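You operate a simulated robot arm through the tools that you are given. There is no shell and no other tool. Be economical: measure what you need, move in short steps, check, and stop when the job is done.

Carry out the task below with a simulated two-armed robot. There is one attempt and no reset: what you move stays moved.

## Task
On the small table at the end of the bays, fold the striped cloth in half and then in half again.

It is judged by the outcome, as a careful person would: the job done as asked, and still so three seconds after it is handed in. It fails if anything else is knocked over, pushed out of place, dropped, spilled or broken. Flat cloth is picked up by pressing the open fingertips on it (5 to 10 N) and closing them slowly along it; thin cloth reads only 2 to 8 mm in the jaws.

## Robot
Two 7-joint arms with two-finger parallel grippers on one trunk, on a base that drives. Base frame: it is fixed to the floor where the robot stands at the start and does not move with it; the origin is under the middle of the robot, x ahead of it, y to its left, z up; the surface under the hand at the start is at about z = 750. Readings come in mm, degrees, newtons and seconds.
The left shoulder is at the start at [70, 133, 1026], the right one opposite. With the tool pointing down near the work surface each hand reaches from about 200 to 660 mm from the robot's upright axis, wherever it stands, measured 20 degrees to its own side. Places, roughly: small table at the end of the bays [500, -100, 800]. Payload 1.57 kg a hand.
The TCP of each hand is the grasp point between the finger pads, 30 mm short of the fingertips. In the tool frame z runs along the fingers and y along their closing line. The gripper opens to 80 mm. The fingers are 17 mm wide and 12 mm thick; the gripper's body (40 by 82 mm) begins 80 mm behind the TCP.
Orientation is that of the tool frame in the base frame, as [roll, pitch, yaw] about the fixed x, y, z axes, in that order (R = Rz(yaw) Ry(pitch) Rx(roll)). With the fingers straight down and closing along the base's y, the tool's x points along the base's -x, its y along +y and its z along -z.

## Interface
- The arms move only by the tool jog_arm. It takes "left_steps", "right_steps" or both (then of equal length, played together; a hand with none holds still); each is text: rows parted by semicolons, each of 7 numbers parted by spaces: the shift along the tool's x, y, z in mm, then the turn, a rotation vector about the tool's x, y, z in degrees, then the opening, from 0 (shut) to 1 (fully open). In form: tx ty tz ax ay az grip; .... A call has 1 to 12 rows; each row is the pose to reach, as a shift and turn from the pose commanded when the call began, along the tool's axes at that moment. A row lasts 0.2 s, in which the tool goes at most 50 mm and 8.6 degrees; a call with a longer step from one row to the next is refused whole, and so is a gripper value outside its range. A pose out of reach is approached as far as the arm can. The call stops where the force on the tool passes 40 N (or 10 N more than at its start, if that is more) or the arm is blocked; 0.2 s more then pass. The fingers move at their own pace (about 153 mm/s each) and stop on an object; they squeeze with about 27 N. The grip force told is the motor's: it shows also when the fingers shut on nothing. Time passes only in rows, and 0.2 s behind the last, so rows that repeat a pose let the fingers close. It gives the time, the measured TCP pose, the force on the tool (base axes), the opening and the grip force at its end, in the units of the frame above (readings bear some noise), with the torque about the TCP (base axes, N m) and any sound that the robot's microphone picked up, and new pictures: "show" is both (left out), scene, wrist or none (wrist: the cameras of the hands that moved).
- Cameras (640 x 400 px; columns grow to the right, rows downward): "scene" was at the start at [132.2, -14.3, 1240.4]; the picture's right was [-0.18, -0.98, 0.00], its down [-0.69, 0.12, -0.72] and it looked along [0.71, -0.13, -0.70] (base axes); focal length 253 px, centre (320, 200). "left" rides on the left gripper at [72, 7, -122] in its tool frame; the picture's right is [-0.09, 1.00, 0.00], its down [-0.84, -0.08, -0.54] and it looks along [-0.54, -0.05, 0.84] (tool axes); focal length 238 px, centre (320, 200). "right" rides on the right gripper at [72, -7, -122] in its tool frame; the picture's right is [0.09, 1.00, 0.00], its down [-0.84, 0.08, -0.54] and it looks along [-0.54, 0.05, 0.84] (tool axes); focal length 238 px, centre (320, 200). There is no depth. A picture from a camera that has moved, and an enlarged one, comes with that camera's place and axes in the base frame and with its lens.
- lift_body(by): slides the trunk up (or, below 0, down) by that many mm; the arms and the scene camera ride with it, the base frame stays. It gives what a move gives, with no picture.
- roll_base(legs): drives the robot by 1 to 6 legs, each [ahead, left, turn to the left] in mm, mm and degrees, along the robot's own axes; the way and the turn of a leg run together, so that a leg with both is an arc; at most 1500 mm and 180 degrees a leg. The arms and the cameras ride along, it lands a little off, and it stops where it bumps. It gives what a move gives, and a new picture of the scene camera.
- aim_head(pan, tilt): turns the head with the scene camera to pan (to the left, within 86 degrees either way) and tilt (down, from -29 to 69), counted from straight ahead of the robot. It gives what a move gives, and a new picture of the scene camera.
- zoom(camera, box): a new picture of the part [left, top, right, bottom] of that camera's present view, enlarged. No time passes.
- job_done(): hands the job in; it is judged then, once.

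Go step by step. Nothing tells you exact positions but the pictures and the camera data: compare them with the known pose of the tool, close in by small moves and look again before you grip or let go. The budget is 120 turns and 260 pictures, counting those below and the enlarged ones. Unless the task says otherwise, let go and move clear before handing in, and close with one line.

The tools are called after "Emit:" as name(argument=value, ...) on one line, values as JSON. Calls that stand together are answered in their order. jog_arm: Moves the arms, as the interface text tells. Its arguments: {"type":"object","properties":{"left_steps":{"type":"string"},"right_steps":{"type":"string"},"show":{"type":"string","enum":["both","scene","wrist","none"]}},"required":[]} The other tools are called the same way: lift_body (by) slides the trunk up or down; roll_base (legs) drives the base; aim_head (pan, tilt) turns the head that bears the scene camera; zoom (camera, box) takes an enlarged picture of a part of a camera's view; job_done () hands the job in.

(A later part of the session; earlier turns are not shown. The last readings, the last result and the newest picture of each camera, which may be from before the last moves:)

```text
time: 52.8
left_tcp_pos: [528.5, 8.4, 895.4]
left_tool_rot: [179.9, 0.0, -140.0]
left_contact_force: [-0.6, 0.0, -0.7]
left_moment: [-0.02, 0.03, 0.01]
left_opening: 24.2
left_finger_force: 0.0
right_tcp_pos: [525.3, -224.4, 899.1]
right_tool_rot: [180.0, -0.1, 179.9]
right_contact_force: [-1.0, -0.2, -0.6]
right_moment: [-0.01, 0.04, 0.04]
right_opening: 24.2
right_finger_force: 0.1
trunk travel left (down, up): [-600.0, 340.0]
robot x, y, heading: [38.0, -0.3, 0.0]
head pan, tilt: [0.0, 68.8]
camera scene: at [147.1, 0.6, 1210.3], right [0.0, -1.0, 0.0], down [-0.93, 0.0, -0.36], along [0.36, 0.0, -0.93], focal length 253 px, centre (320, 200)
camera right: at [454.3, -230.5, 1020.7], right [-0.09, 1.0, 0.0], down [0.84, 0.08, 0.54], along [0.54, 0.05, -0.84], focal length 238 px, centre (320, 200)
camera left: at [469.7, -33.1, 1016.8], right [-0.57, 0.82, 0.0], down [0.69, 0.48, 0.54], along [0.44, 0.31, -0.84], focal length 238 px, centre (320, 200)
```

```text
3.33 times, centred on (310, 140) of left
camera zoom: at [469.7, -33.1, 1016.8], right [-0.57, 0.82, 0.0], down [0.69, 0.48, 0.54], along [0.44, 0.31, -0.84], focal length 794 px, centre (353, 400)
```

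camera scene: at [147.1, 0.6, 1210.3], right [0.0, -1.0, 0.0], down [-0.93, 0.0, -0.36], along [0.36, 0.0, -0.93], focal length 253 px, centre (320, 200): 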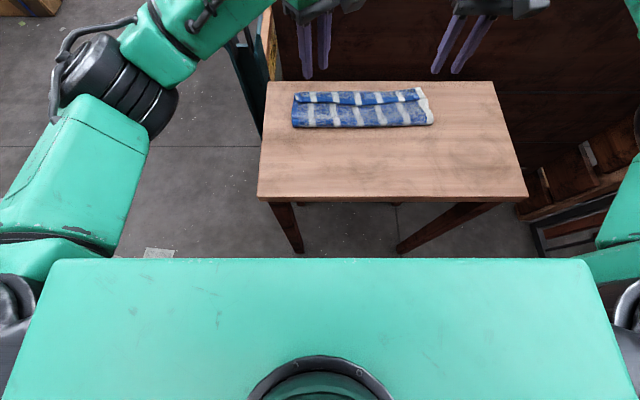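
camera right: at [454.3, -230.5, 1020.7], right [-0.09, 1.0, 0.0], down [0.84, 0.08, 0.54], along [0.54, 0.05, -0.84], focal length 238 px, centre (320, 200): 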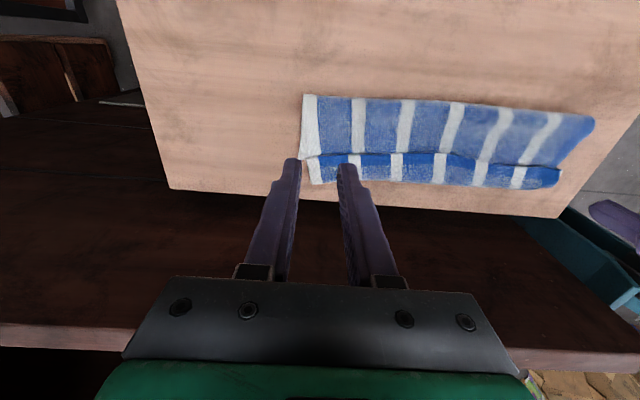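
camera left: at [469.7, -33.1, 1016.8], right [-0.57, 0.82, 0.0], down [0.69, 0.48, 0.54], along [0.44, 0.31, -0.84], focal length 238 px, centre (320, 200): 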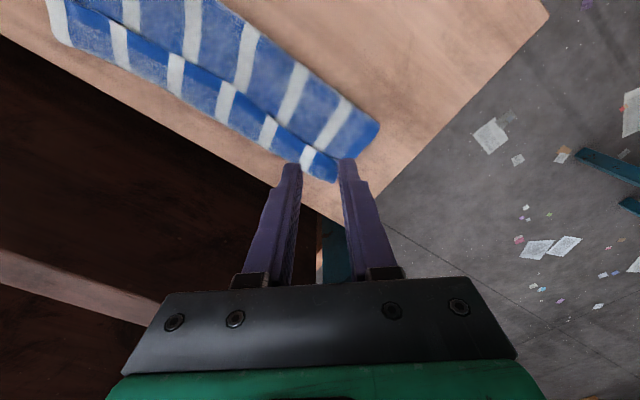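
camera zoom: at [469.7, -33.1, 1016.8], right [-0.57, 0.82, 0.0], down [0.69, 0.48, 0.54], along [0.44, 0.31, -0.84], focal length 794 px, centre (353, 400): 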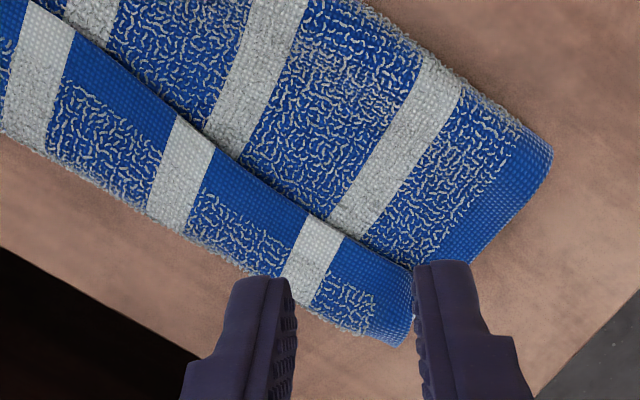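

Confirmed: the hem flap (≈40 mm wide) is curled back over the top layer. I'll flip it forward by pushing its hem edge toward the far side with open, vertical fingers skimming the top layer. First position the hands with jaws fully open.

Emit:
jog_arm(left_steps="0 0 0 0 0 8 0.6; 0 0 0 0 0 16 1; 0 0 0 0 0 24 1; 0 0 20 0 0 32 1; 0 0 45 0 0 40 1; 0 0 60 0 0 40 1", right_steps="0 6 0 0 0 0 0.6; 0 12 0 0 0 0 1; 0 20 0 0 0 0 1; 0 28 20 0 0 0 1; 0 34 45 0 0 0 1; 0 34 62 0 0 0 1")

```text
time: 54.2
left_tcp_pos: [527.9, 8.3, 834.0]
left_tool_rot: [180.0, 0.1, 180.0]
left_contact_force: [0.1, -0.2, -0.1]
left_moment: [0.02, 0.01, 0.0]
left_opening: 79.9
left_finger_force: 0.1
right_tcp_pos: [525.2, -190.6, 834.6]
right_tool_rot: [180.0, -0.1, 179.9]
right_contact_force: [0.2, 0.9, 0.0]
right_moment: [-0.01, 0.02, -0.01]
right_opening: 79.7
right_finger_force: 0.0
trunk travel left (down, up): [-600.0, 340.0]
robot x, y, heading: [37.6, -3.0, -0.0]
head pan, tilt: [0.0, 68.8]
camera scene: at [146.4, 0.0, 1210.4], right [0.0, -1.0, 0.0], down [-0.93, 0.0, -0.36], along [0.36, 0.0, -0.93], focal length 253 px, centre (320, 200)
camera right: at [452.1, -196.7, 956.3], right [-0.09, 1.0, 0.0], down [0.84, 0.08, 0.54], along [0.54, 0.05, -0.84], focal length 238 px, centre (320, 200)
camera left: at [456.1, 14.5, 955.4], right [0.09, 1.0, 0.0], down [0.84, -0.08, 0.54], along [0.54, -0.05, -0.84], focal length 238 px, centre (320, 200)
```

scene: 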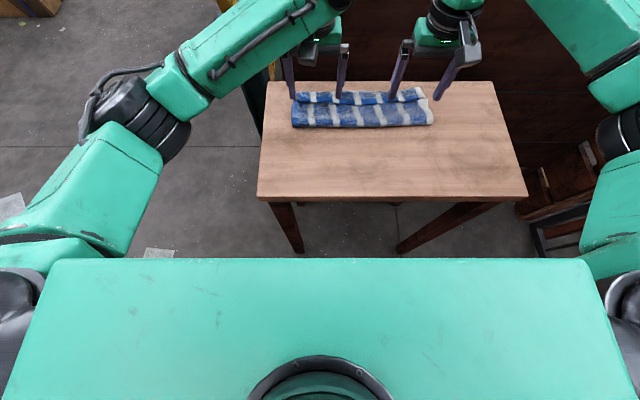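
right: 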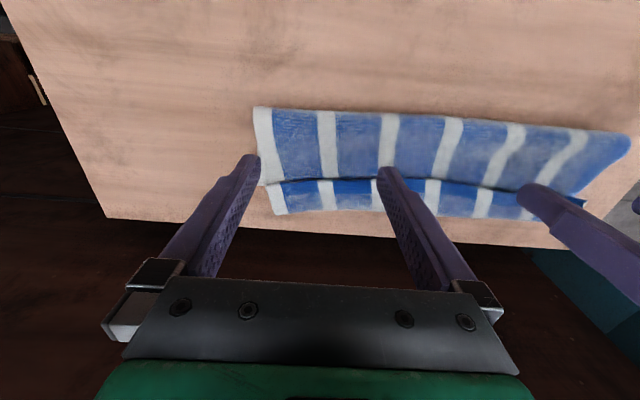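
left: 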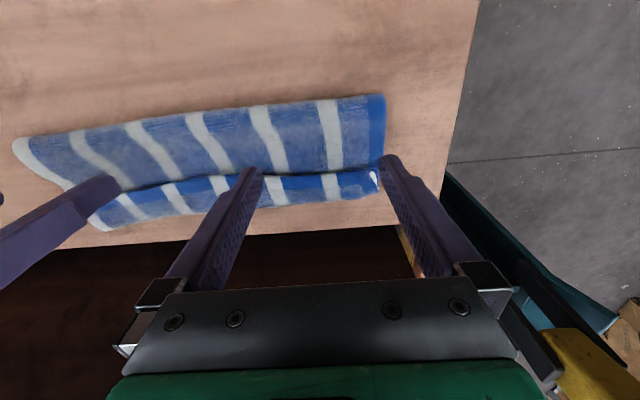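

Emit:
jog_arm(left_steps="0 -6 15 0 0 0 1; 0 -13 30 0 0 0 1; 0 -13 38 0 0 0 1; 0 -13 42 0 0 0 1; 0 -13 44 0 0 0 1; 0 -13 44 0 0 0 1", right_steps="0 6 15 0 0 0 1; 0 13 30 0 0 0 1; -4 13 38 0 0 0 1; -4 13 42 0 0 0 1; -4 13 44 0 0 0 1; -4 13 44 0 0 0 1", show="wrist")

```text
time: 55.6
left_tcp_pos: [525.8, -6.5, 788.7]
left_tool_rot: [180.0, 0.0, -180.0]
left_contact_force: [-0.7, -0.4, 0.8]
left_moment: [0.01, -0.03, -0.01]
left_opening: 80.0
left_finger_force: 0.0
right_tcp_pos: [527.0, -176.4, 789.7]
right_tool_rot: [180.0, -0.1, 180.0]
right_contact_force: [-0.1, 0.5, 1.2]
right_moment: [0.01, 0.0, -0.05]
right_opening: 79.9
right_finger_force: 0.0
trunk travel left (down, up): [-600.0, 340.0]
robot x, y, heading: [41.9, 2.4, 0.2]
head pan, tilt: [0.0, 68.8]
camera right: at [453.7, -183.3, 912.5], right [-0.09, 1.0, 0.0], down [0.84, 0.08, 0.54], along [0.54, 0.05, -0.84], focal length 238 px, centre (320, 200)
camera left: at [454.3, -0.1, 910.4], right [0.09, 1.0, 0.0], down [0.84, -0.08, 0.54], along [0.54, -0.05, -0.84], focal length 238 px, centre (320, 200)
```

right: 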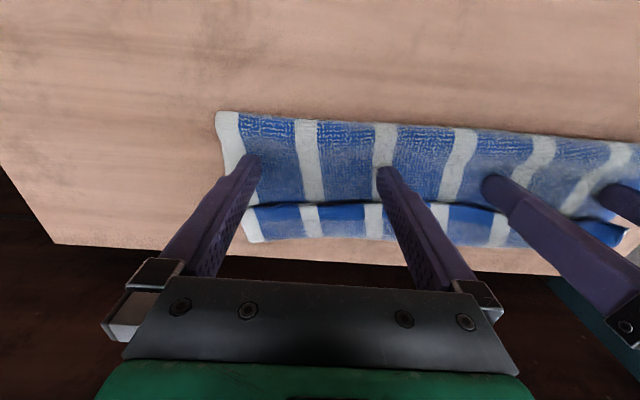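
left: 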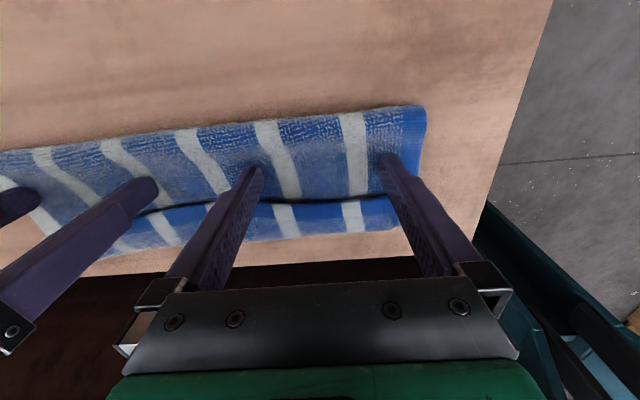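

All four fingers stand just robot-side of the hem, touching the top layer. Now push forward slowly.

Emit:
jog_arm(left_steps="-6 0 0 0 0 0 1; -12 0 0 0 0 0 1; -18 0 0 0 0 0 1; -24 0 0 0 0 0 1; -30 0 0 0 0 0 1; -36 0 -1 0 0 0 1", right_steps="-6 0 0 0 0 0 1; -12 0 0 0 0 0 1; -18 0 0 0 0 0 1; -24 0 0 0 0 0 1; -30 0 0 0 0 0 1; -36 0 -1 0 0 0 1")

Emit:
zoom(camera="scene", box=[270, 60, 460, 180])

```text
time: 57.0
left_tcp_pos: [561.6, -5.8, 790.9]
left_tool_rot: [180.0, 0.0, 179.9]
left_contact_force: [-0.3, 0.7, -0.3]
left_moment: [0.0, 0.04, 0.01]
left_opening: 80.1
left_finger_force: 0.0
right_tcp_pos: [564.9, -177.3, 790.3]
right_tool_rot: [180.0, 0.0, 180.0]
right_contact_force: [0.1, -1.2, 0.1]
right_moment: [0.01, 0.01, 0.02]
right_opening: 79.8
right_finger_force: 0.1
trunk travel left (down, up): [-600.0, 340.0]
robot x, y, heading: [36.4, 2.4, 0.2]
head pan, tilt: [0.0, 68.8]
camera scene: at [146.4, 0.2, 1210.3], right [0.0, -1.0, 0.0], down [-0.93, 0.0, -0.36], along [0.36, 0.0, -0.93], focal length 253 px, centre (320, 200)
camera right: at [491.3, -184.1, 912.9], right [-0.09, 1.0, 0.0], down [0.84, 0.08, 0.54], along [0.54, 0.05, -0.84], focal length 238 px, centre (320, 200)
camera left: at [491.3, 0.0, 912.3], right [0.09, 1.0, 0.0], down [0.84, -0.08, 0.54], along [0.54, -0.05, -0.84], focal length 238 px, centre (320, 200)
```

scene: 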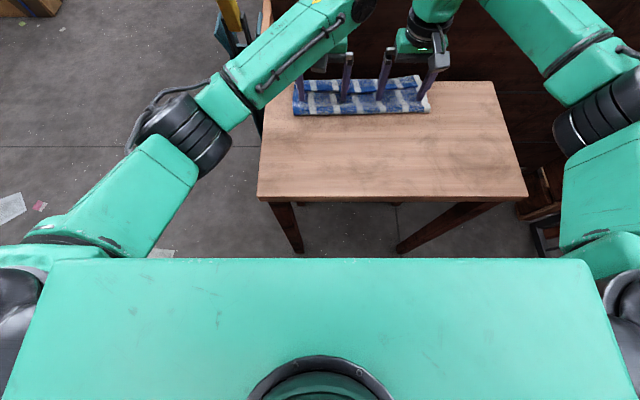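
right: 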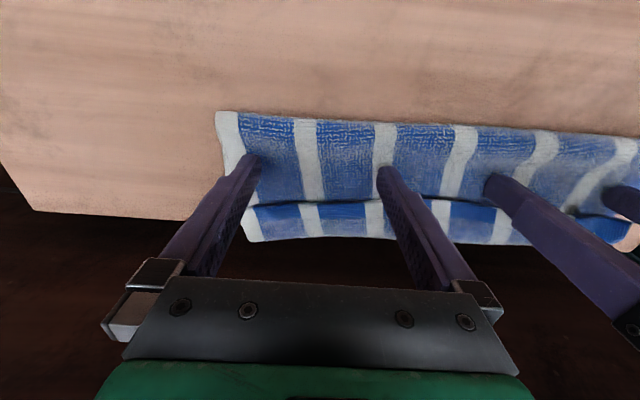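
left: 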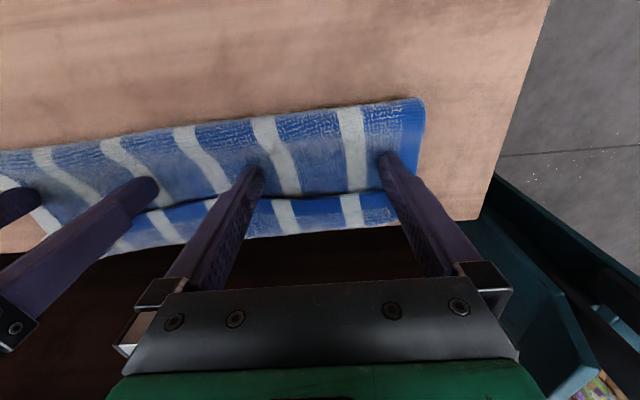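

```text
3.33 times, centred on (365, 120) of scene
camera zoom: at [146.4, 0.2, 1210.3], right [0.0, -1.0, 0.0], down [-0.93, 0.0, -0.36], along [0.36, 0.0, -0.93], focal length 844 px, centre (170, 467)
```

zoom: 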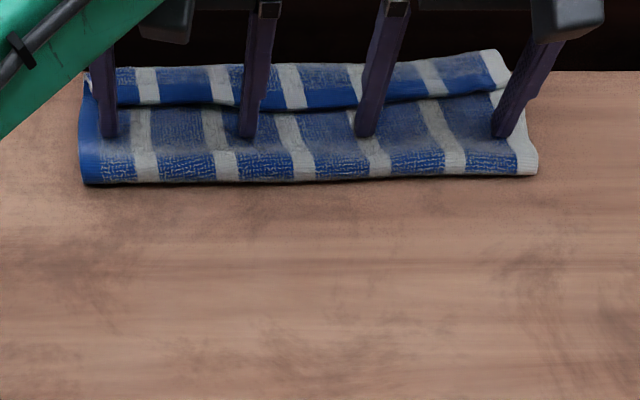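

The whole light cloth slid with the fingers instead (it now overhangs the far edge a bit). I'll press slightly and drag it back toward the middle.

Emit:
jog_arm(left_steps="0 0 1 0 0 0 1; 0 0 2.5 0 0 0 1; 8 0 2.5 0 0 0 1; 16 0 2.5 0 0 0 1; 24 0 2.5 0 0 0 1; 32 0 2.5 0 0 0 1; 40 0 2.5 0 0 0 1; 48 0 2.5 0 0 0 1; 56 0 2.5 0 0 0 1; 64 0 2.5 0 0 0 1; 72 0 2.5 0 0 0 1; 72 0 0 0 0 0 1", right_steps="0 0 1 0 0 0 1; 0 0 2.5 0 0 0 1; 8 0 2.5 0 0 0 1; 16 0 2.5 0 0 0 1; 24 0 2.5 0 0 0 1; 32 0 2.5 0 0 0 1; 40 0 2.5 0 0 0 1; 48 0 2.5 0 0 0 1; 56 0 2.5 0 0 0 1; 64 0 2.5 0 0 0 1; 72 0 2.5 0 0 0 1; 72 0 0 0 0 0 1", show="wrist")

Emit:
zoom(camera="scene", box=[270, 60, 460, 180])

```text
time: 59.6
left_tcp_pos: [490.7, -5.8, 791.7]
left_tool_rot: [-180.0, -0.1, 179.9]
left_contact_force: [1.3, -0.1, 1.1]
left_moment: [0.02, -0.02, 0.01]
left_opening: 80.0
left_finger_force: 0.1
right_tcp_pos: [490.4, -176.6, 789.6]
right_tool_rot: [179.9, 0.0, 179.9]
right_contact_force: [-0.3, -0.5, 0.1]
right_moment: [0.02, 0.01, -0.02]
right_opening: 79.9
right_finger_force: 0.0
trunk travel left (down, up): [-600.0, 340.0]
robot x, y, heading: [34.5, -0.6, 0.2]
head pan, tilt: [0.0, 68.8]
camera right: at [418.8, -184.0, 913.2], right [-0.09, 1.0, 0.0], down [0.84, 0.08, 0.54], along [0.54, 0.05, -0.84], focal length 238 px, centre (320, 200)
camera left: at [418.7, 0.1, 913.1], right [0.09, 1.0, 0.0], down [0.84, -0.08, 0.54], along [0.54, -0.05, -0.84], focal length 238 px, centre (320, 200)
```

right: 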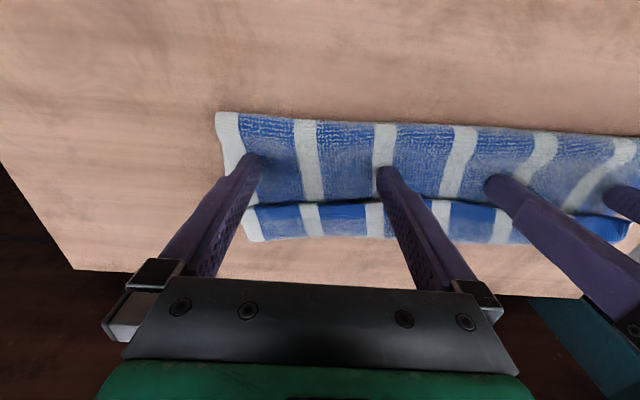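
left: 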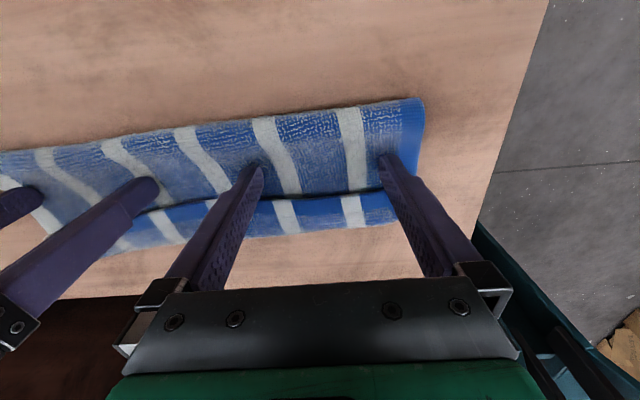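

```text
3.33 times, centred on (365, 120) of scene
camera zoom: at [146.3, 0.1, 1210.3], right [0.0, -1.0, 0.0], down [-0.93, 0.0, -0.36], along [0.36, 0.0, -0.93], focal length 844 px, centre (170, 467)
```

zoom: 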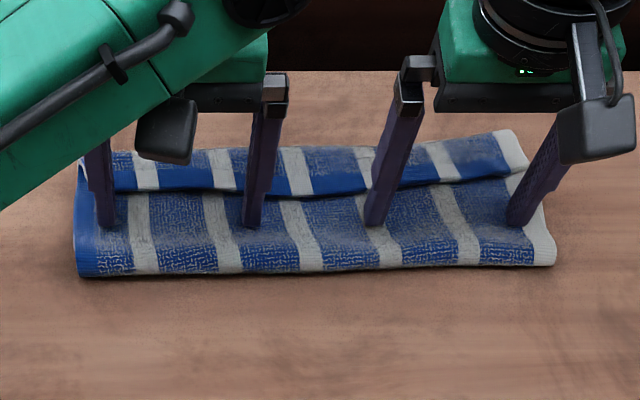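

Dragging worked rigidly; the cloth is mid-table again. Now the left hand presses to pin both layers, and the right hand, slightly higher, pushes the hem flap over on its half.

Emit:
jog_arm(left_steps="0 0 3 0 0 0 1; 0 0 5 0 0 0 1; 0 0 6 0 0 0 1; 0 0 6 0 0 0 1; 0 0 6 0 0 0 1; 0 0 6 0 0 0 1; 0 0 6 0 0 0 1; 0 0 6 0 0 0 1; 0 0 6 0 0 0 1; 0 0 6 0 0 0 1", right_steps="0 0 -1 0 0 0 1; 0 0 -2 0 0 0 1; -6 0 -2 0 0 0 1; -12 0 -2 0 0 0 1; -18 0 -2 0 0 0 1; -24 0 -2 0 0 0 1; -30 0 -2 0 0 0 1; -36 0 -2 0 0 0 1; -42 0 -2 0 0 0 1; -48 0 -2 0 0 0 1", show="wrist")

Emit:
zoom(camera="scene", box=[270, 60, 460, 180])

```text
time: 61.8
left_tcp_pos: [489.7, -7.7, 784.9]
left_tool_rot: [-180.0, 0.2, -180.0]
left_contact_force: [4.0, 0.3, 11.7]
left_moment: [0.06, -0.09, 0.01]
left_opening: 80.1
left_finger_force: 0.0
right_tcp_pos: [538.5, -177.0, 793.5]
right_tool_rot: [-180.0, 0.1, 179.9]
right_contact_force: [0.2, -0.1, 0.4]
right_moment: [0.01, -0.02, -0.01]
right_opening: 80.0
right_finger_force: 0.0
trunk travel left (down, up): [-600.0, 340.0]
robot x, y, heading: [38.2, 0.6, 0.2]
head pan, tilt: [0.0, 68.8]
camera right: at [466.4, -183.6, 915.0], right [-0.09, 1.0, 0.0], down [0.84, 0.08, 0.54], along [0.54, 0.05, -0.84], focal length 238 px, centre (320, 200)
camera left: at [418.2, -0.5, 906.7], right [0.09, 1.0, 0.0], down [0.84, -0.08, 0.54], along [0.54, -0.05, -0.84], focal length 238 px, centre (320, 200)
```

right: 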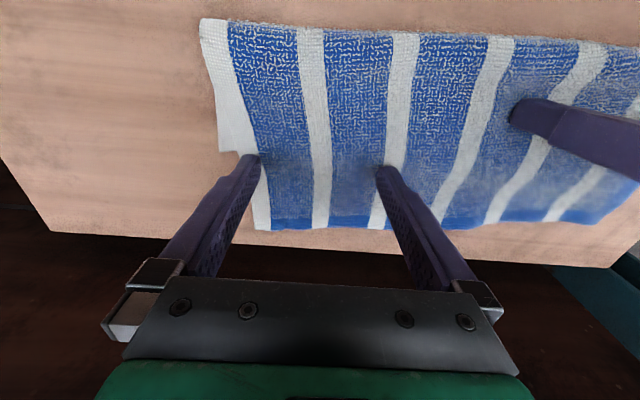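
left: 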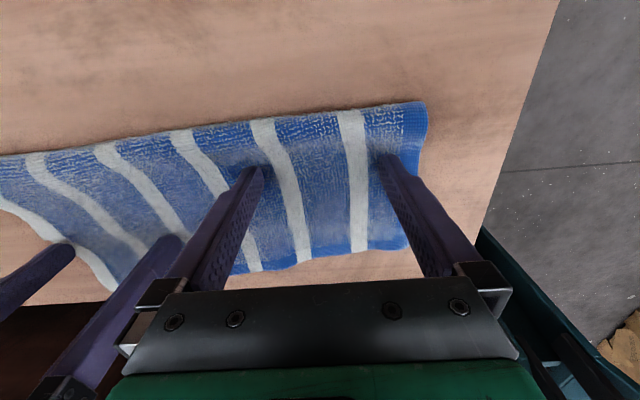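

```text
3.33 times, centred on (365, 120) of scene
camera zoom: at [145.3, 0.2, 1210.5], right [0.0, -1.0, 0.0], down [-0.93, 0.0, -0.36], along [0.36, 0.0, -0.93], focal length 844 px, centre (170, 467)
```

zoom: 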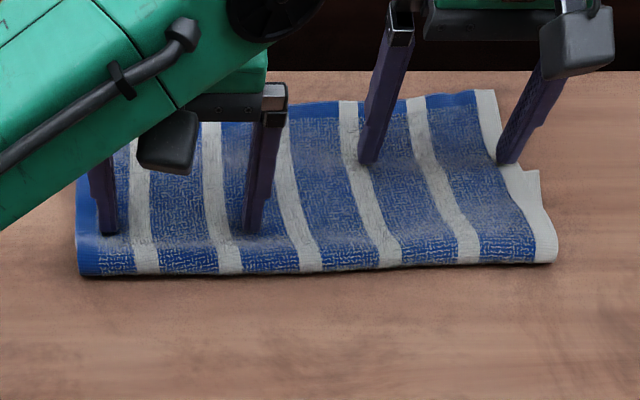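

Excellent — the flap flipped cleanly and the hem now points to the far side, leaving a single top layer overshooting the bottom edge by ~55 mm. I'll grip the hem corners there (left ≈(567,63), right ≈(603,-221)); first move above them.

Emit:
jog_arm(left_steps="0 0 -15 0 0 0 1; 0 0 -45 0 0 0 0.7; -20 12 -65 0 0 0 0.4; -45 28 -65 0 0 0 0.32; -65 44 -55 0 0 0 0.32; -65 44 -45 0 0 0 0.32; -65 44 -45 0 0 0 0.32", right_steps="0 0 -15 0 0 0 1; 0 0 -45 0 0 0 0.7; -15 -4 -55 0 0 0 0.4; -35 -10 -55 0 0 0 0.32; -52 -18 -45 0 0 0 0.32; -52 -18 -35 0 0 0 0.32; -52 -18 -35 0 0 0 0.32")

Emit:
zoom(camera="scene", box=[270, 60, 460, 180])

```text
time: 63.4
left_tcp_pos: [554.5, 36.4, 830.2]
left_tool_rot: [180.0, 0.0, 179.9]
left_contact_force: [-0.1, -0.3, -0.3]
left_moment: [0.03, 0.0, 0.0]
left_opening: 25.7
left_finger_force: 0.1
right_tcp_pos: [592.2, -194.9, 826.8]
right_tool_rot: [-180.0, 0.0, 179.9]
right_contact_force: [-0.3, -0.2, -0.2]
right_moment: [-0.01, -0.02, -0.02]
right_opening: 25.4
right_finger_force: 0.0
trunk travel left (down, up): [-600.0, 340.0]
robot x, y, heading: [35.9, -2.3, 0.2]
head pan, tilt: [0.0, 68.8]
camera scene: at [146.2, 0.3, 1210.4], right [0.0, -1.0, 0.0], down [-0.93, 0.0, -0.36], along [0.36, 0.0, -0.93], focal length 253 px, centre (320, 200)
camera right: at [519.4, -202.0, 949.6], right [-0.09, 1.0, 0.0], down [0.84, 0.08, 0.54], along [0.54, 0.05, -0.84], focal length 238 px, centre (320, 200)
camera left: at [484.2, 43.5, 951.5], right [0.09, 1.0, 0.0], down [0.84, -0.08, 0.54], along [0.54, -0.05, -0.84], focal length 238 px, centre (320, 200)
```

scene: 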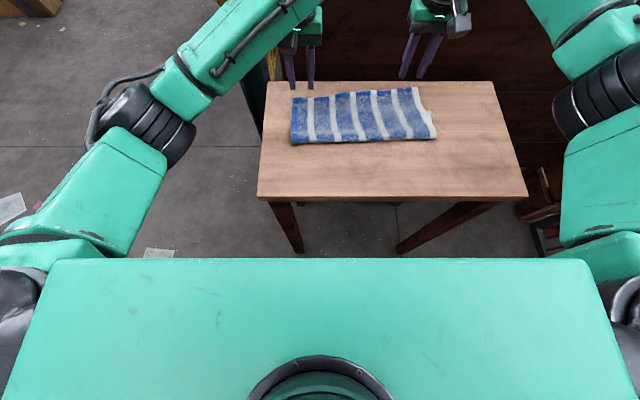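
right: 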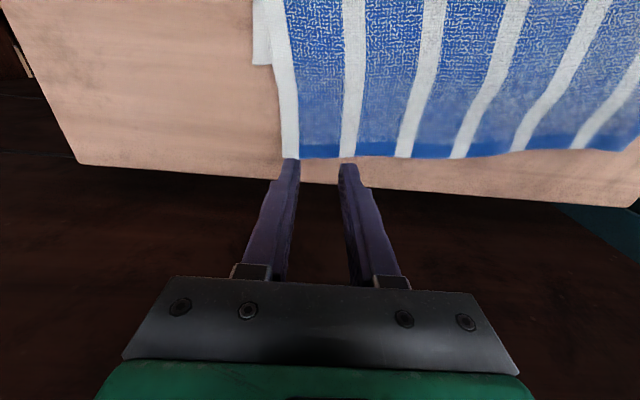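
left: 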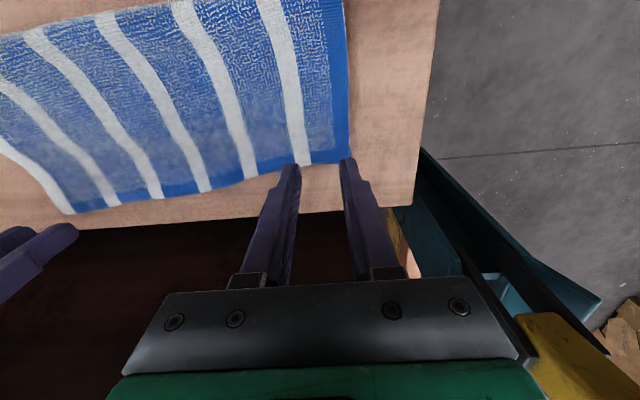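

```text
3.33 times, centred on (365, 120) of scene
camera zoom: at [146.2, 0.3, 1210.4], right [0.0, -1.0, 0.0], down [-0.93, 0.0, -0.36], along [0.36, 0.0, -0.93], focal length 844 px, centre (170, 467)
```

zoom: 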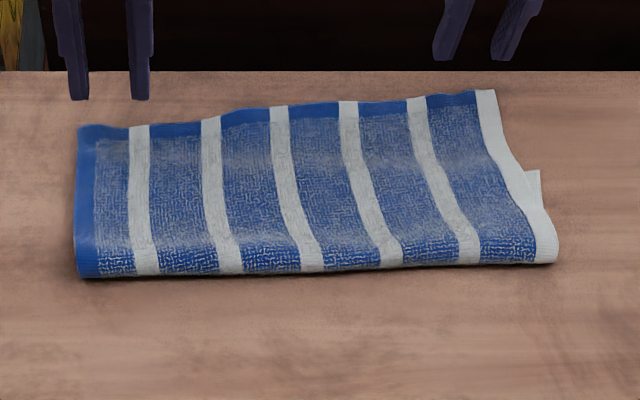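

Left side is already almost perfectly aligned; only the right side is skewed (its hem corner at (604,-216) should come to D ≈(533,-247)). Left hand will pin both layers at the left; right hand presses on its hem corner to grip.

Emit:
jog_arm(left_steps="4 -8 15 0 0 0 0.32; 4 -8 30 0 0 0 0.32; 4 -8 38 0 0 0 0.32; 4 -8 41 0 0 0 0.32; 4 -8 43 0 0 0 0.32; 4 -8 44.5 0 0 0 0.32", right_steps="0 2 15 0 0 0 0.32; 0 2 30 0 0 0 0.32; 0 2 38 0 0 0 0.32; 0 2 40 0 0 0 0.32; 0 2 41.5 0 0 0 0.32; 0 2 43 0 0 0 0.32", show="wrist")

```text
time: 64.8
left_tcp_pos: [552.0, 29.6, 786.0]
left_tool_rot: [-179.9, 0.0, -179.9]
left_contact_force: [-0.5, -0.2, 1.5]
left_moment: [0.03, -0.01, -0.01]
left_opening: 25.3
left_finger_force: 0.0
right_tcp_pos: [589.4, -193.4, 785.2]
right_tool_rot: [-179.9, 0.0, 179.9]
right_contact_force: [-0.8, -0.1, 1.6]
right_moment: [-0.02, -0.01, -0.03]
right_opening: 25.5
right_finger_force: 0.1
trunk travel left (down, up): [-600.0, 340.0]
robot x, y, heading: [32.7, -1.6, -0.0]
head pan, tilt: [0.0, 68.8]
camera right: at [518.0, -200.3, 907.3], right [-0.09, 1.0, 0.0], down [0.84, 0.08, 0.54], along [0.54, 0.05, -0.84], focal length 238 px, centre (320, 200)
camera left: at [479.9, 35.3, 907.2], right [0.09, 1.0, 0.0], down [0.84, -0.08, 0.54], along [0.54, -0.05, -0.84], focal length 238 px, centre (320, 200)
```

right: 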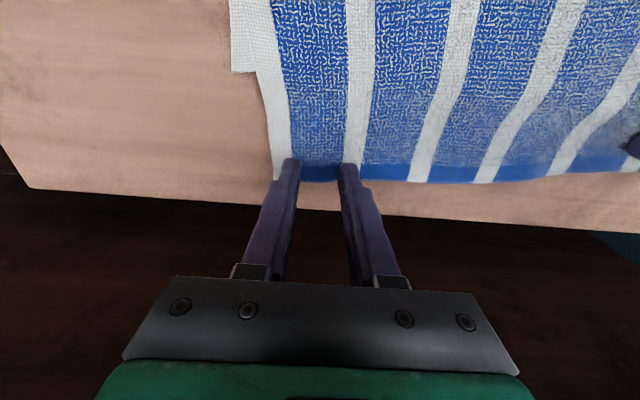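
left: 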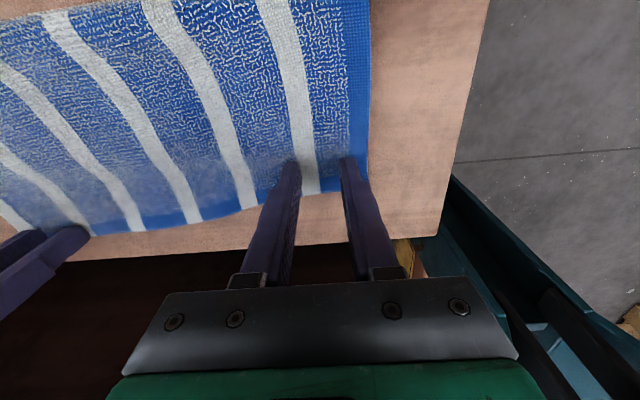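

Emit:
jog_arm(left_steps="0 0 1 0 0 0 0.32; 0 0 2 0 0 0 0.32; 0 0 3 0 0 0 0.32", right_steps="0 0 1 0 0 0 0.32; 0 0 1.8 0 0 0 0.32; 0 0 2.3 0 0 0 0.32", show="none")

```text
time: 65.6
left_tcp_pos: [551.3, 29.7, 784.8]
left_tool_rot: [-180.0, 0.1, 179.8]
left_contact_force: [0.6, -1.3, 5.8]
left_moment: [0.01, -0.01, 0.02]
left_opening: 25.2
left_finger_force: 0.0
right_tcp_pos: [590.5, -193.8, 783.9]
right_tool_rot: [180.0, 0.1, 179.9]
right_contact_force: [-0.7, -1.9, 4.2]
right_moment: [-0.06, -0.01, -0.03]
right_opening: 25.4
right_finger_force: 0.1
trunk travel left (down, up): [-600.0, 340.0]
robot x, y, heading: [39.7, 0.5, 0.2]
head pan, tilt: [0.0, 68.8]
```

Emit:
jog_arm(left_steps="0 0 0.8 0 0 0 0.32; 0 0 1 0 0 0 0.32; 0 0 1 0 0 0 0.32; 0 0 1 0 0 0 0.32; 0 0 1 0 0 0 0.32; 0 0 1 0 0 0 0.32; 0 0 1 0 0 0 0.32; 0 0 1 0 0 0 0.32; 0 0 1 0 0 0 0.32; 0 0 1 0 0 0 0.32; 0 0 1 0 0 0 0.32; 0 0 1 0 0 0 0.32", right_steps="0 0 0.7 0 0 0 0.32; 0 0 0.7 0 0 0 0.28; 0 0 0.7 0 0 0 0.24; 0 0 0.7 0 0 0 0.2; 0 0 0.7 0 0 0 0.16; 0 0 0.7 0 0 0 0.12; 0 0 0.7 0 0 0 0.08; 0 0 0.7 0 0 0 0.04; 0 0 0.7 0 0 0 0; 0 0 0.7 0 0 0 0; 0 0 0 0 0 0 0; 0 0 -6 0 0 0 0", show="wrist")

```text
time: 68.2
left_tcp_pos: [550.4, 28.0, 783.5]
left_tool_rot: [-180.0, 0.2, -180.0]
left_contact_force: [6.5, -1.2, 26.3]
left_moment: [-0.03, -0.07, -0.06]
left_opening: 25.4
left_finger_force: 0.0
right_tcp_pos: [589.2, -192.4, 788.8]
right_tool_rot: [-179.9, 0.0, 180.0]
right_contact_force: [0.0, 3.8, -0.9]
right_moment: [0.08, 0.05, 0.0]
right_opening: 3.7
right_finger_force: 24.3
trunk travel left (down, up): [-600.0, 340.0]
robot x, y, heading: [37.3, -3.6, 0.1]
head pan, tilt: [0.0, 68.8]
camera right: at [516.6, -199.8, 911.7], right [-0.09, 1.0, 0.0], down [0.84, 0.08, 0.54], along [0.54, 0.05, -0.84], focal length 238 px, centre (320, 200)
camera left: at [477.9, 35.3, 904.0], right [0.09, 1.0, 0.0], down [0.83, -0.08, 0.55], along [0.54, -0.05, -0.84], focal length 238 px, centre (320, 200)
```

right: 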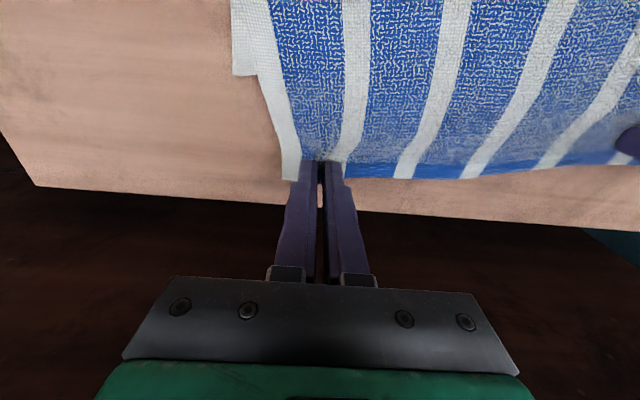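
left: 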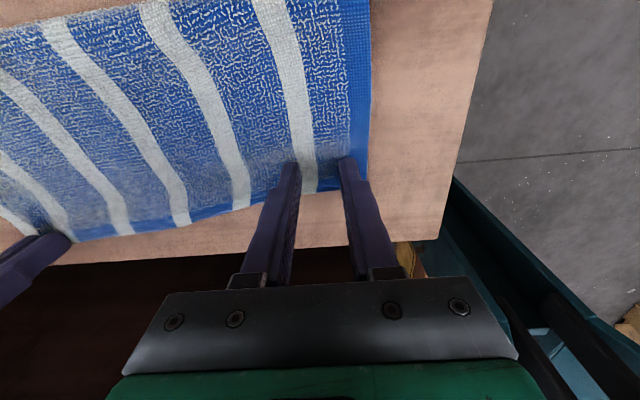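

Right corner is held. To re-lay the top layer squarely I want both hem corners in hand: shift the left 9 mm outward, where mostly only the top layer lies, press and close.

Emit:
jog_arm(left_steps="0 0 -5 0 0 0 0.32; -5 3 -6 0 0 0 0.32; -10 4 -6 0 0 0 0.32; -10 4 -2 0 0 0 0.32; -10 4 -0.5 0 0 0 0.32; -10 4 0.3 0 0 0 0.32", show="wrist")

```text
time: 69.6
left_tcp_pos: [561.3, 32.7, 782.8]
left_tool_rot: [-179.9, 0.3, -180.0]
left_contact_force: [2.6, 0.4, 9.7]
left_moment: [0.03, -0.09, 0.02]
left_opening: 25.4
left_finger_force: 0.0
right_tcp_pos: [590.4, -193.4, 789.0]
right_tool_rot: [-180.0, 0.1, 179.9]
right_contact_force: [-0.3, 0.7, -0.1]
right_moment: [0.0, 0.0, 0.02]
right_opening: 3.9
right_finger_force: 24.5
trunk travel left (down, up): [-600.0, 340.0]
robot x, y, heading: [35.4, 1.5, 0.1]
head pan, tilt: [0.0, 68.8]
camera left: at [488.9, 39.4, 904.1], right [0.09, 1.0, 0.0], down [0.84, -0.08, 0.54], along [0.54, -0.05, -0.84], focal length 238 px, centre (320, 200)
```

left: 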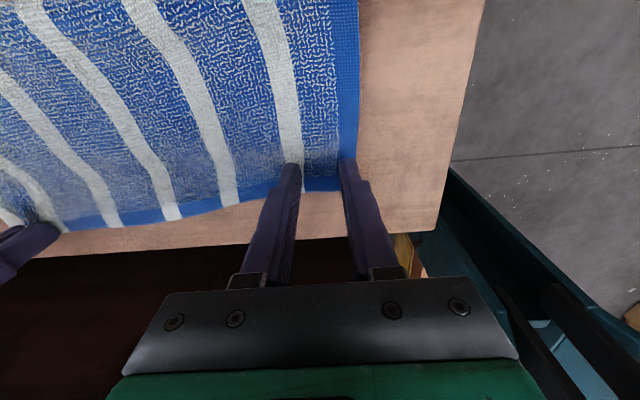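

Emit:
jog_arm(left_steps="0 0 0 0 0 0 0.28; 0 0 0 0 0 0 0.24; 0 0 0 0 0 0 0.2; 0 0 0 0 0 0 0.16; 0 0 0 0 0 0 0.12; 0 0 0 0 0 0 0.08; 0 0 0 0 0 0 0.04; 0 0 0 0 0 0 0; 0 0 0 0 0 0 0; 0 0 -3 0 0 0 0; 0 0 -8 0 0 0 0; 0 0 -8 0 0 0 0", show="wrist")

```text
time: 72.2
left_tcp_pos: [562.4, 33.5, 789.7]
left_tool_rot: [-180.0, -0.1, -180.0]
left_contact_force: [0.6, -4.7, -0.1]
left_moment: [-0.17, -0.03, -0.02]
left_opening: 3.7
left_finger_force: 24.5
right_tcp_pos: [590.8, -192.6, 788.3]
right_tool_rot: [180.0, 0.0, 180.0]
right_contact_force: [-1.3, 4.7, 0.3]
right_moment: [0.15, 0.02, -0.02]
right_opening: 3.6
right_finger_force: 24.2
trunk travel left (down, up): [-600.0, 340.0]
robot x, y, heading: [40.9, 0.1, -0.1]
head pan, tilt: [0.0, 68.8]
camera left: at [490.2, 39.1, 910.5], right [0.09, 1.0, 0.0], down [0.84, -0.08, 0.54], along [0.54, -0.05, -0.84], focal length 238 px, centre (320, 200)
```

left: 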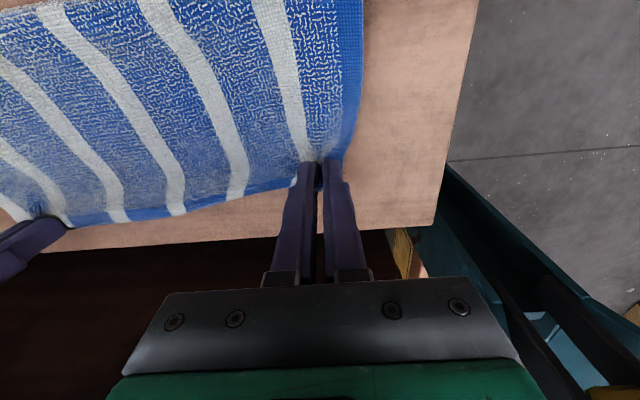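

Both single-layer hem corners are held (3.7 mm each). I lift and draw them back over the crease line, more on the right, then look at the bottom layer.

Emit:
jog_arm(left_steps="2 -2 -20 0 0 0 0; 10 -3 -40 0 0 0 0; 25 -3 -58 0 0 0 0; 42 -3 -72 0 0 0 0; 60 -3 -82 0 0 0 0; 78 -3 -88 0 0 0 0; 95 -3 -90 0 0 0 0; 112 -3 -90 0 0 0 0; 112 -3 -90 0 0 0 0", right_steps="5 2 -20 0 0 0 0; 20 2 -40 0 0 0 0; 42 1 -58 0 0 0 0; 66 0 -72 0 0 0 0; 90 -2 -82 0 0 0 0; 112 -4 -88 0 0 0 0; 134 -6 -90 0 0 0 0; 154 -8 -90 0 0 0 0; 160 -8 -90 0 0 0 0")

Emit:
zoom(camera="scene", box=[240, 60, 540, 240])

```text
time: 74.2
left_tcp_pos: [449.7, 27.9, 880.1]
left_tool_rot: [179.9, -0.1, 179.9]
left_contact_force: [-1.2, -8.9, -1.3]
left_moment: [-0.27, 0.02, -0.04]
left_opening: 3.8
left_finger_force: 24.6
right_tcp_pos: [432.7, -201.2, 879.3]
right_tool_rot: [179.9, 0.0, 180.0]
right_contact_force: [0.7, 9.7, 0.1]
right_moment: [0.28, -0.02, -0.08]
right_opening: 3.8
right_finger_force: 24.2
trunk travel left (down, up): [-600.0, 340.0]
robot x, y, heading: [37.6, 1.0, -0.0]
head pan, tilt: [0.0, 68.8]
camera scene: at [146.4, 0.2, 1210.4], right [0.0, -1.0, 0.0], down [-0.93, 0.0, -0.36], along [0.36, 0.0, -0.93], focal length 253 px, centre (320, 200)
camera right: at [359.5, -207.8, 1001.3], right [-0.09, 1.0, 0.0], down [0.84, 0.08, 0.54], along [0.54, 0.05, -0.84], focal length 238 px, centre (320, 200)
camera left: at [377.9, 35.3, 1002.0], right [0.09, 1.0, 0.0], down [0.84, -0.08, 0.54], along [0.54, -0.05, -0.84], focal length 238 px, centre (320, 200)
```

scene: 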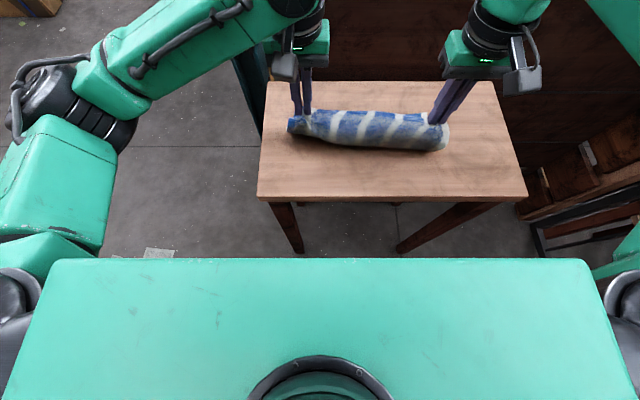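
right: 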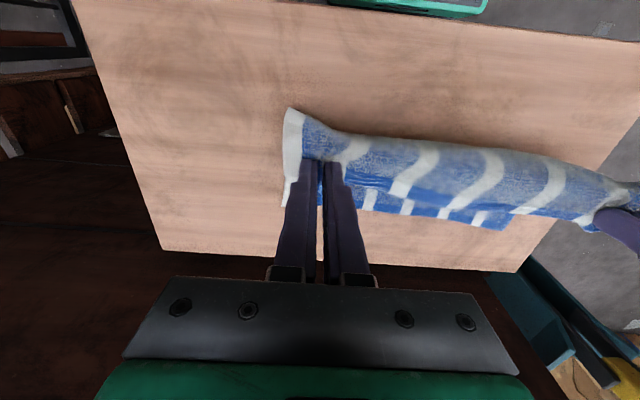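
left: 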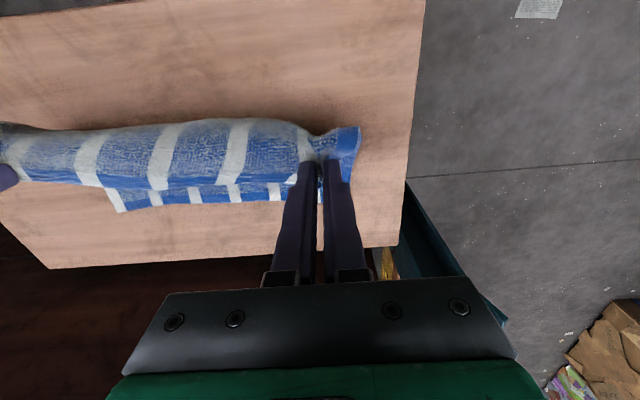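

```text
2.13 times, centred on (390, 150) of scene
camera zoom: at [146.4, 0.2, 1210.4], right [0.0, -1.0, 0.0], down [-0.93, 0.0, -0.36], along [0.36, 0.0, -0.93], focal length 540 px, centre (171, 307)
```

zoom: 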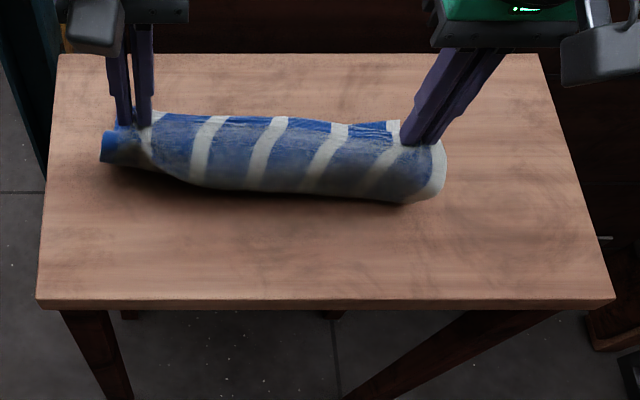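

The bottom layer is now straight (far edge C≈(533,52), D≈(527,-239)) and the crease has moved back. Now lay the hem down onto that edge.

Emit:
jog_arm(left_steps="-10 -4 4 0 0 0 0; -20 -6 10 0 0 0 0; -32 -7 18 0 0 0 0; -42 -8 28 0 0 0 0; -52 -8 40 0 0 0 0; -60 -8 53 0 0 0 0; -65 -8 66 0 0 0 0; -68 -8 78 0 0 0 0; -69 -8 84 0 0 0 0; -69 -8 84 0 0 0 0", right_steps="-12 0 4 0 0 0 0; -24 -1 10 0 0 0 0; -37 -2 18 0 0 0 0; -50 -3 28 0 0 0 0; -61 -4 40 0 0 0 0; -70 -5 53 0 0 0 0; -76 -5 66 0 0 0 0; -79 -5 78 0 0 0 0; -80 -5 84 0 0 0 0; -80 -5 84 0 0 0 0")

Emit:
zoom(camera="scene", box=[240, 60, 540, 240])

```text
time: 76.4
left_tcp_pos: [516.7, 21.4, 795.9]
left_tool_rot: [-180.0, 0.0, 179.9]
left_contact_force: [-0.8, -6.7, -0.1]
left_moment: [-0.21, 0.03, 0.01]
left_opening: 3.7
left_finger_force: 24.5
right_tcp_pos: [511.8, -205.4, 795.5]
right_tool_rot: [180.0, -0.1, -179.9]
right_contact_force: [-0.2, 6.5, 0.1]
right_moment: [0.24, 0.0, -0.05]
right_opening: 4.0
right_finger_force: 24.7
trunk travel left (down, up): [-600.0, 340.0]
robot x, y, heading: [38.0, 0.9, 0.1]
head pan, tilt: [0.0, 68.8]
camera scene: at [146.1, 0.1, 1210.4], right [0.0, -1.0, 0.0], down [-0.93, 0.0, -0.36], along [0.36, 0.0, -0.93], focal length 253 px, centre (320, 200)
camera right: at [438.6, -213.1, 917.9], right [-0.09, 1.0, 0.0], down [0.84, 0.08, 0.54], along [0.54, 0.05, -0.84], focal length 238 px, centre (320, 200)
camera left: at [446.1, 29.0, 916.2], right [0.09, 1.0, 0.0], down [0.84, -0.08, 0.54], along [0.54, -0.05, -0.84], focal length 238 px, centre (320, 200)
```

scene: 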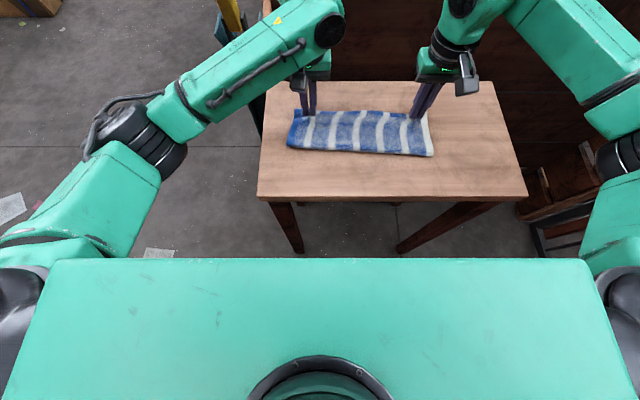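
right: 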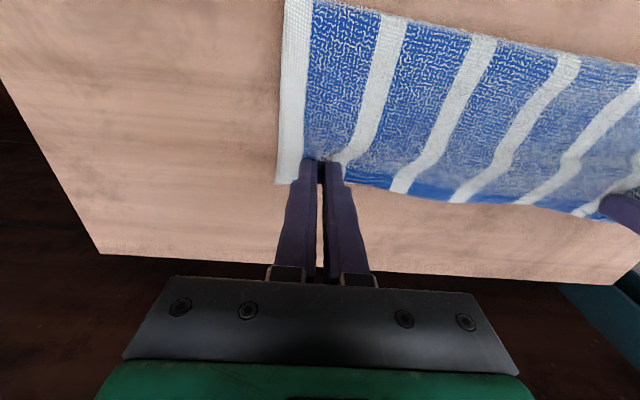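
left: 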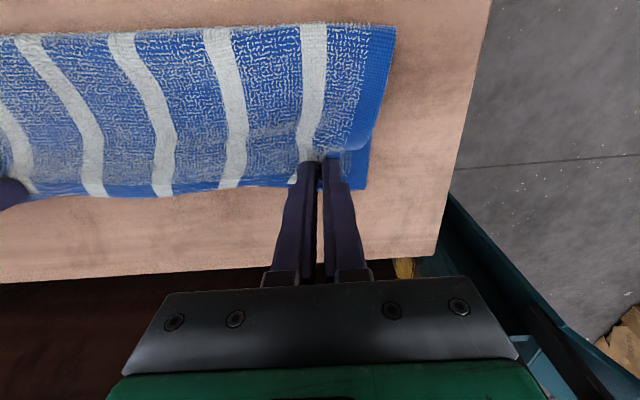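

```text
2.13 times, centred on (390, 150) of scene
camera zoom: at [146.1, 0.1, 1210.4], right [0.0, -1.0, 0.0], down [-0.93, 0.0, -0.36], along [0.36, 0.0, -0.93], focal length 540 px, centre (171, 307)
```

zoom: 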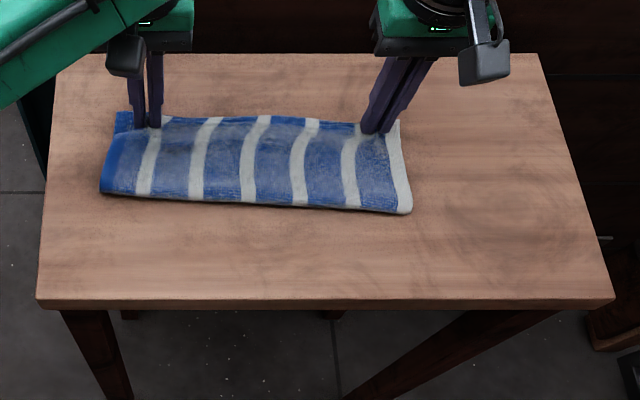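

The hem now sits right over the bottom edge. Lower slightly, open, and rise.

Emit:
jog_arm(left_steps="-3 0 4 0 0 0 0; -5 0 7 0 0 0 0; -5 0 7 0 0 0 0.08; -5 0 7 0 0 0 0.16; -5 0 7 0 0 0 0.24; -5 0 7 0 0 0 0.32; -5 0 0 0 0 0 0.32; -5 0 -20 0 0 0 0.32; -5 0 -60 0 0 0 0.32; -5 0 -100 0 0 0 0.32; 35 0 -120 0 0 0 0.32; 35 0 -120 0 0 0 0.32", right_steps="0 0 4 0 0 0 0; 0 0 7 0 0 0 0; 0 0 7 0 0 0 0.08; 0 0 7 0 0 0 0.16; 0 0 7 0 0 0 0.24; 0 0 7 0 0 0 0.32; 0 0 0 0 0 0 0.32; 0 0 -20 0 0 0 0.32; 0 0 -60 0 0 0 0.32; 0 0 -100 0 0 0 0.32; 40 0 -120 0 0 0 0.32; 40 0 -120 0 0 0 0.32")

Emit:
zoom(camera="scene", box=[270, 80, 460, 200])

```text
time: 79.0
left_tcp_pos: [484.1, 23.4, 913.6]
left_tool_rot: [180.0, -0.2, -179.9]
left_contact_force: [0.3, 0.9, -0.1]
left_moment: [-0.01, 0.03, -0.03]
left_opening: 25.6
left_finger_force: 0.2
right_tcp_pos: [472.5, -204.6, 916.8]
right_tool_rot: [-180.0, -0.1, 179.8]
right_contact_force: [-0.2, 0.1, 1.2]
right_moment: [0.02, 0.02, -0.01]
right_opening: 25.4
right_finger_force: 0.1
trunk travel left (down, up): [-600.0, 340.0]
robot x, y, heading: [39.0, 0.8, 0.0]
head pan, tilt: [0.0, 68.8]
camera scene: at [148.1, 0.1, 1210.2], right [0.0, -1.0, 0.0], down [-0.93, 0.0, -0.36], along [0.36, 0.0, -0.93], focal length 253 px, centre (320, 200)
camera right: at [400.1, -211.0, 1039.1], right [-0.09, 1.0, 0.0], down [0.84, 0.08, 0.54], along [0.54, 0.05, -0.84], focal length 238 px, centre (320, 200)
camera left: at [412.0, 30.0, 1035.0], right [0.09, 1.0, 0.0], down [0.84, -0.08, 0.54], along [0.54, -0.05, -0.84], focal length 238 px, centre (320, 200)
```

scene: 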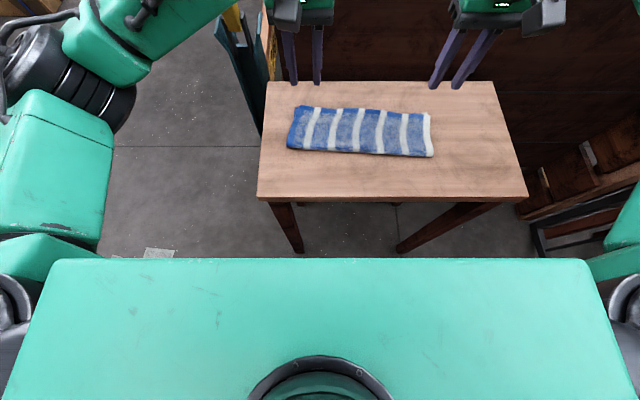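
right: 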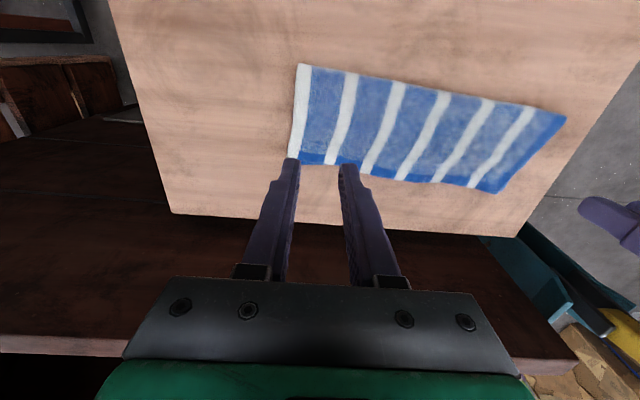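
left: 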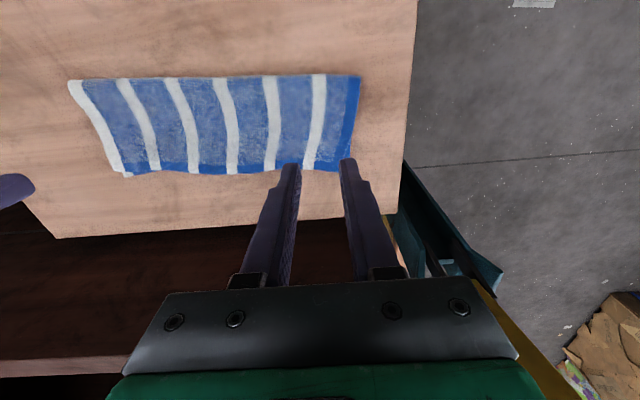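

```text
3.33 times, centred on (365, 140) of scene
camera zoom: at [148.1, 0.1, 1210.2], right [0.0, -1.0, 0.0], down [-0.93, 0.0, -0.36], along [0.36, 0.0, -0.93], focal length 844 px, centre (170, 400)
```

zoom: 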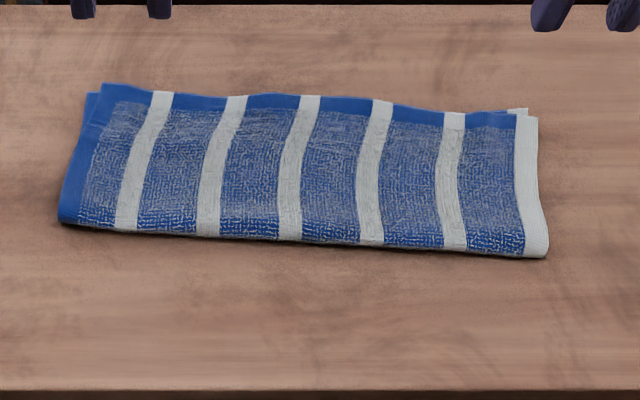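

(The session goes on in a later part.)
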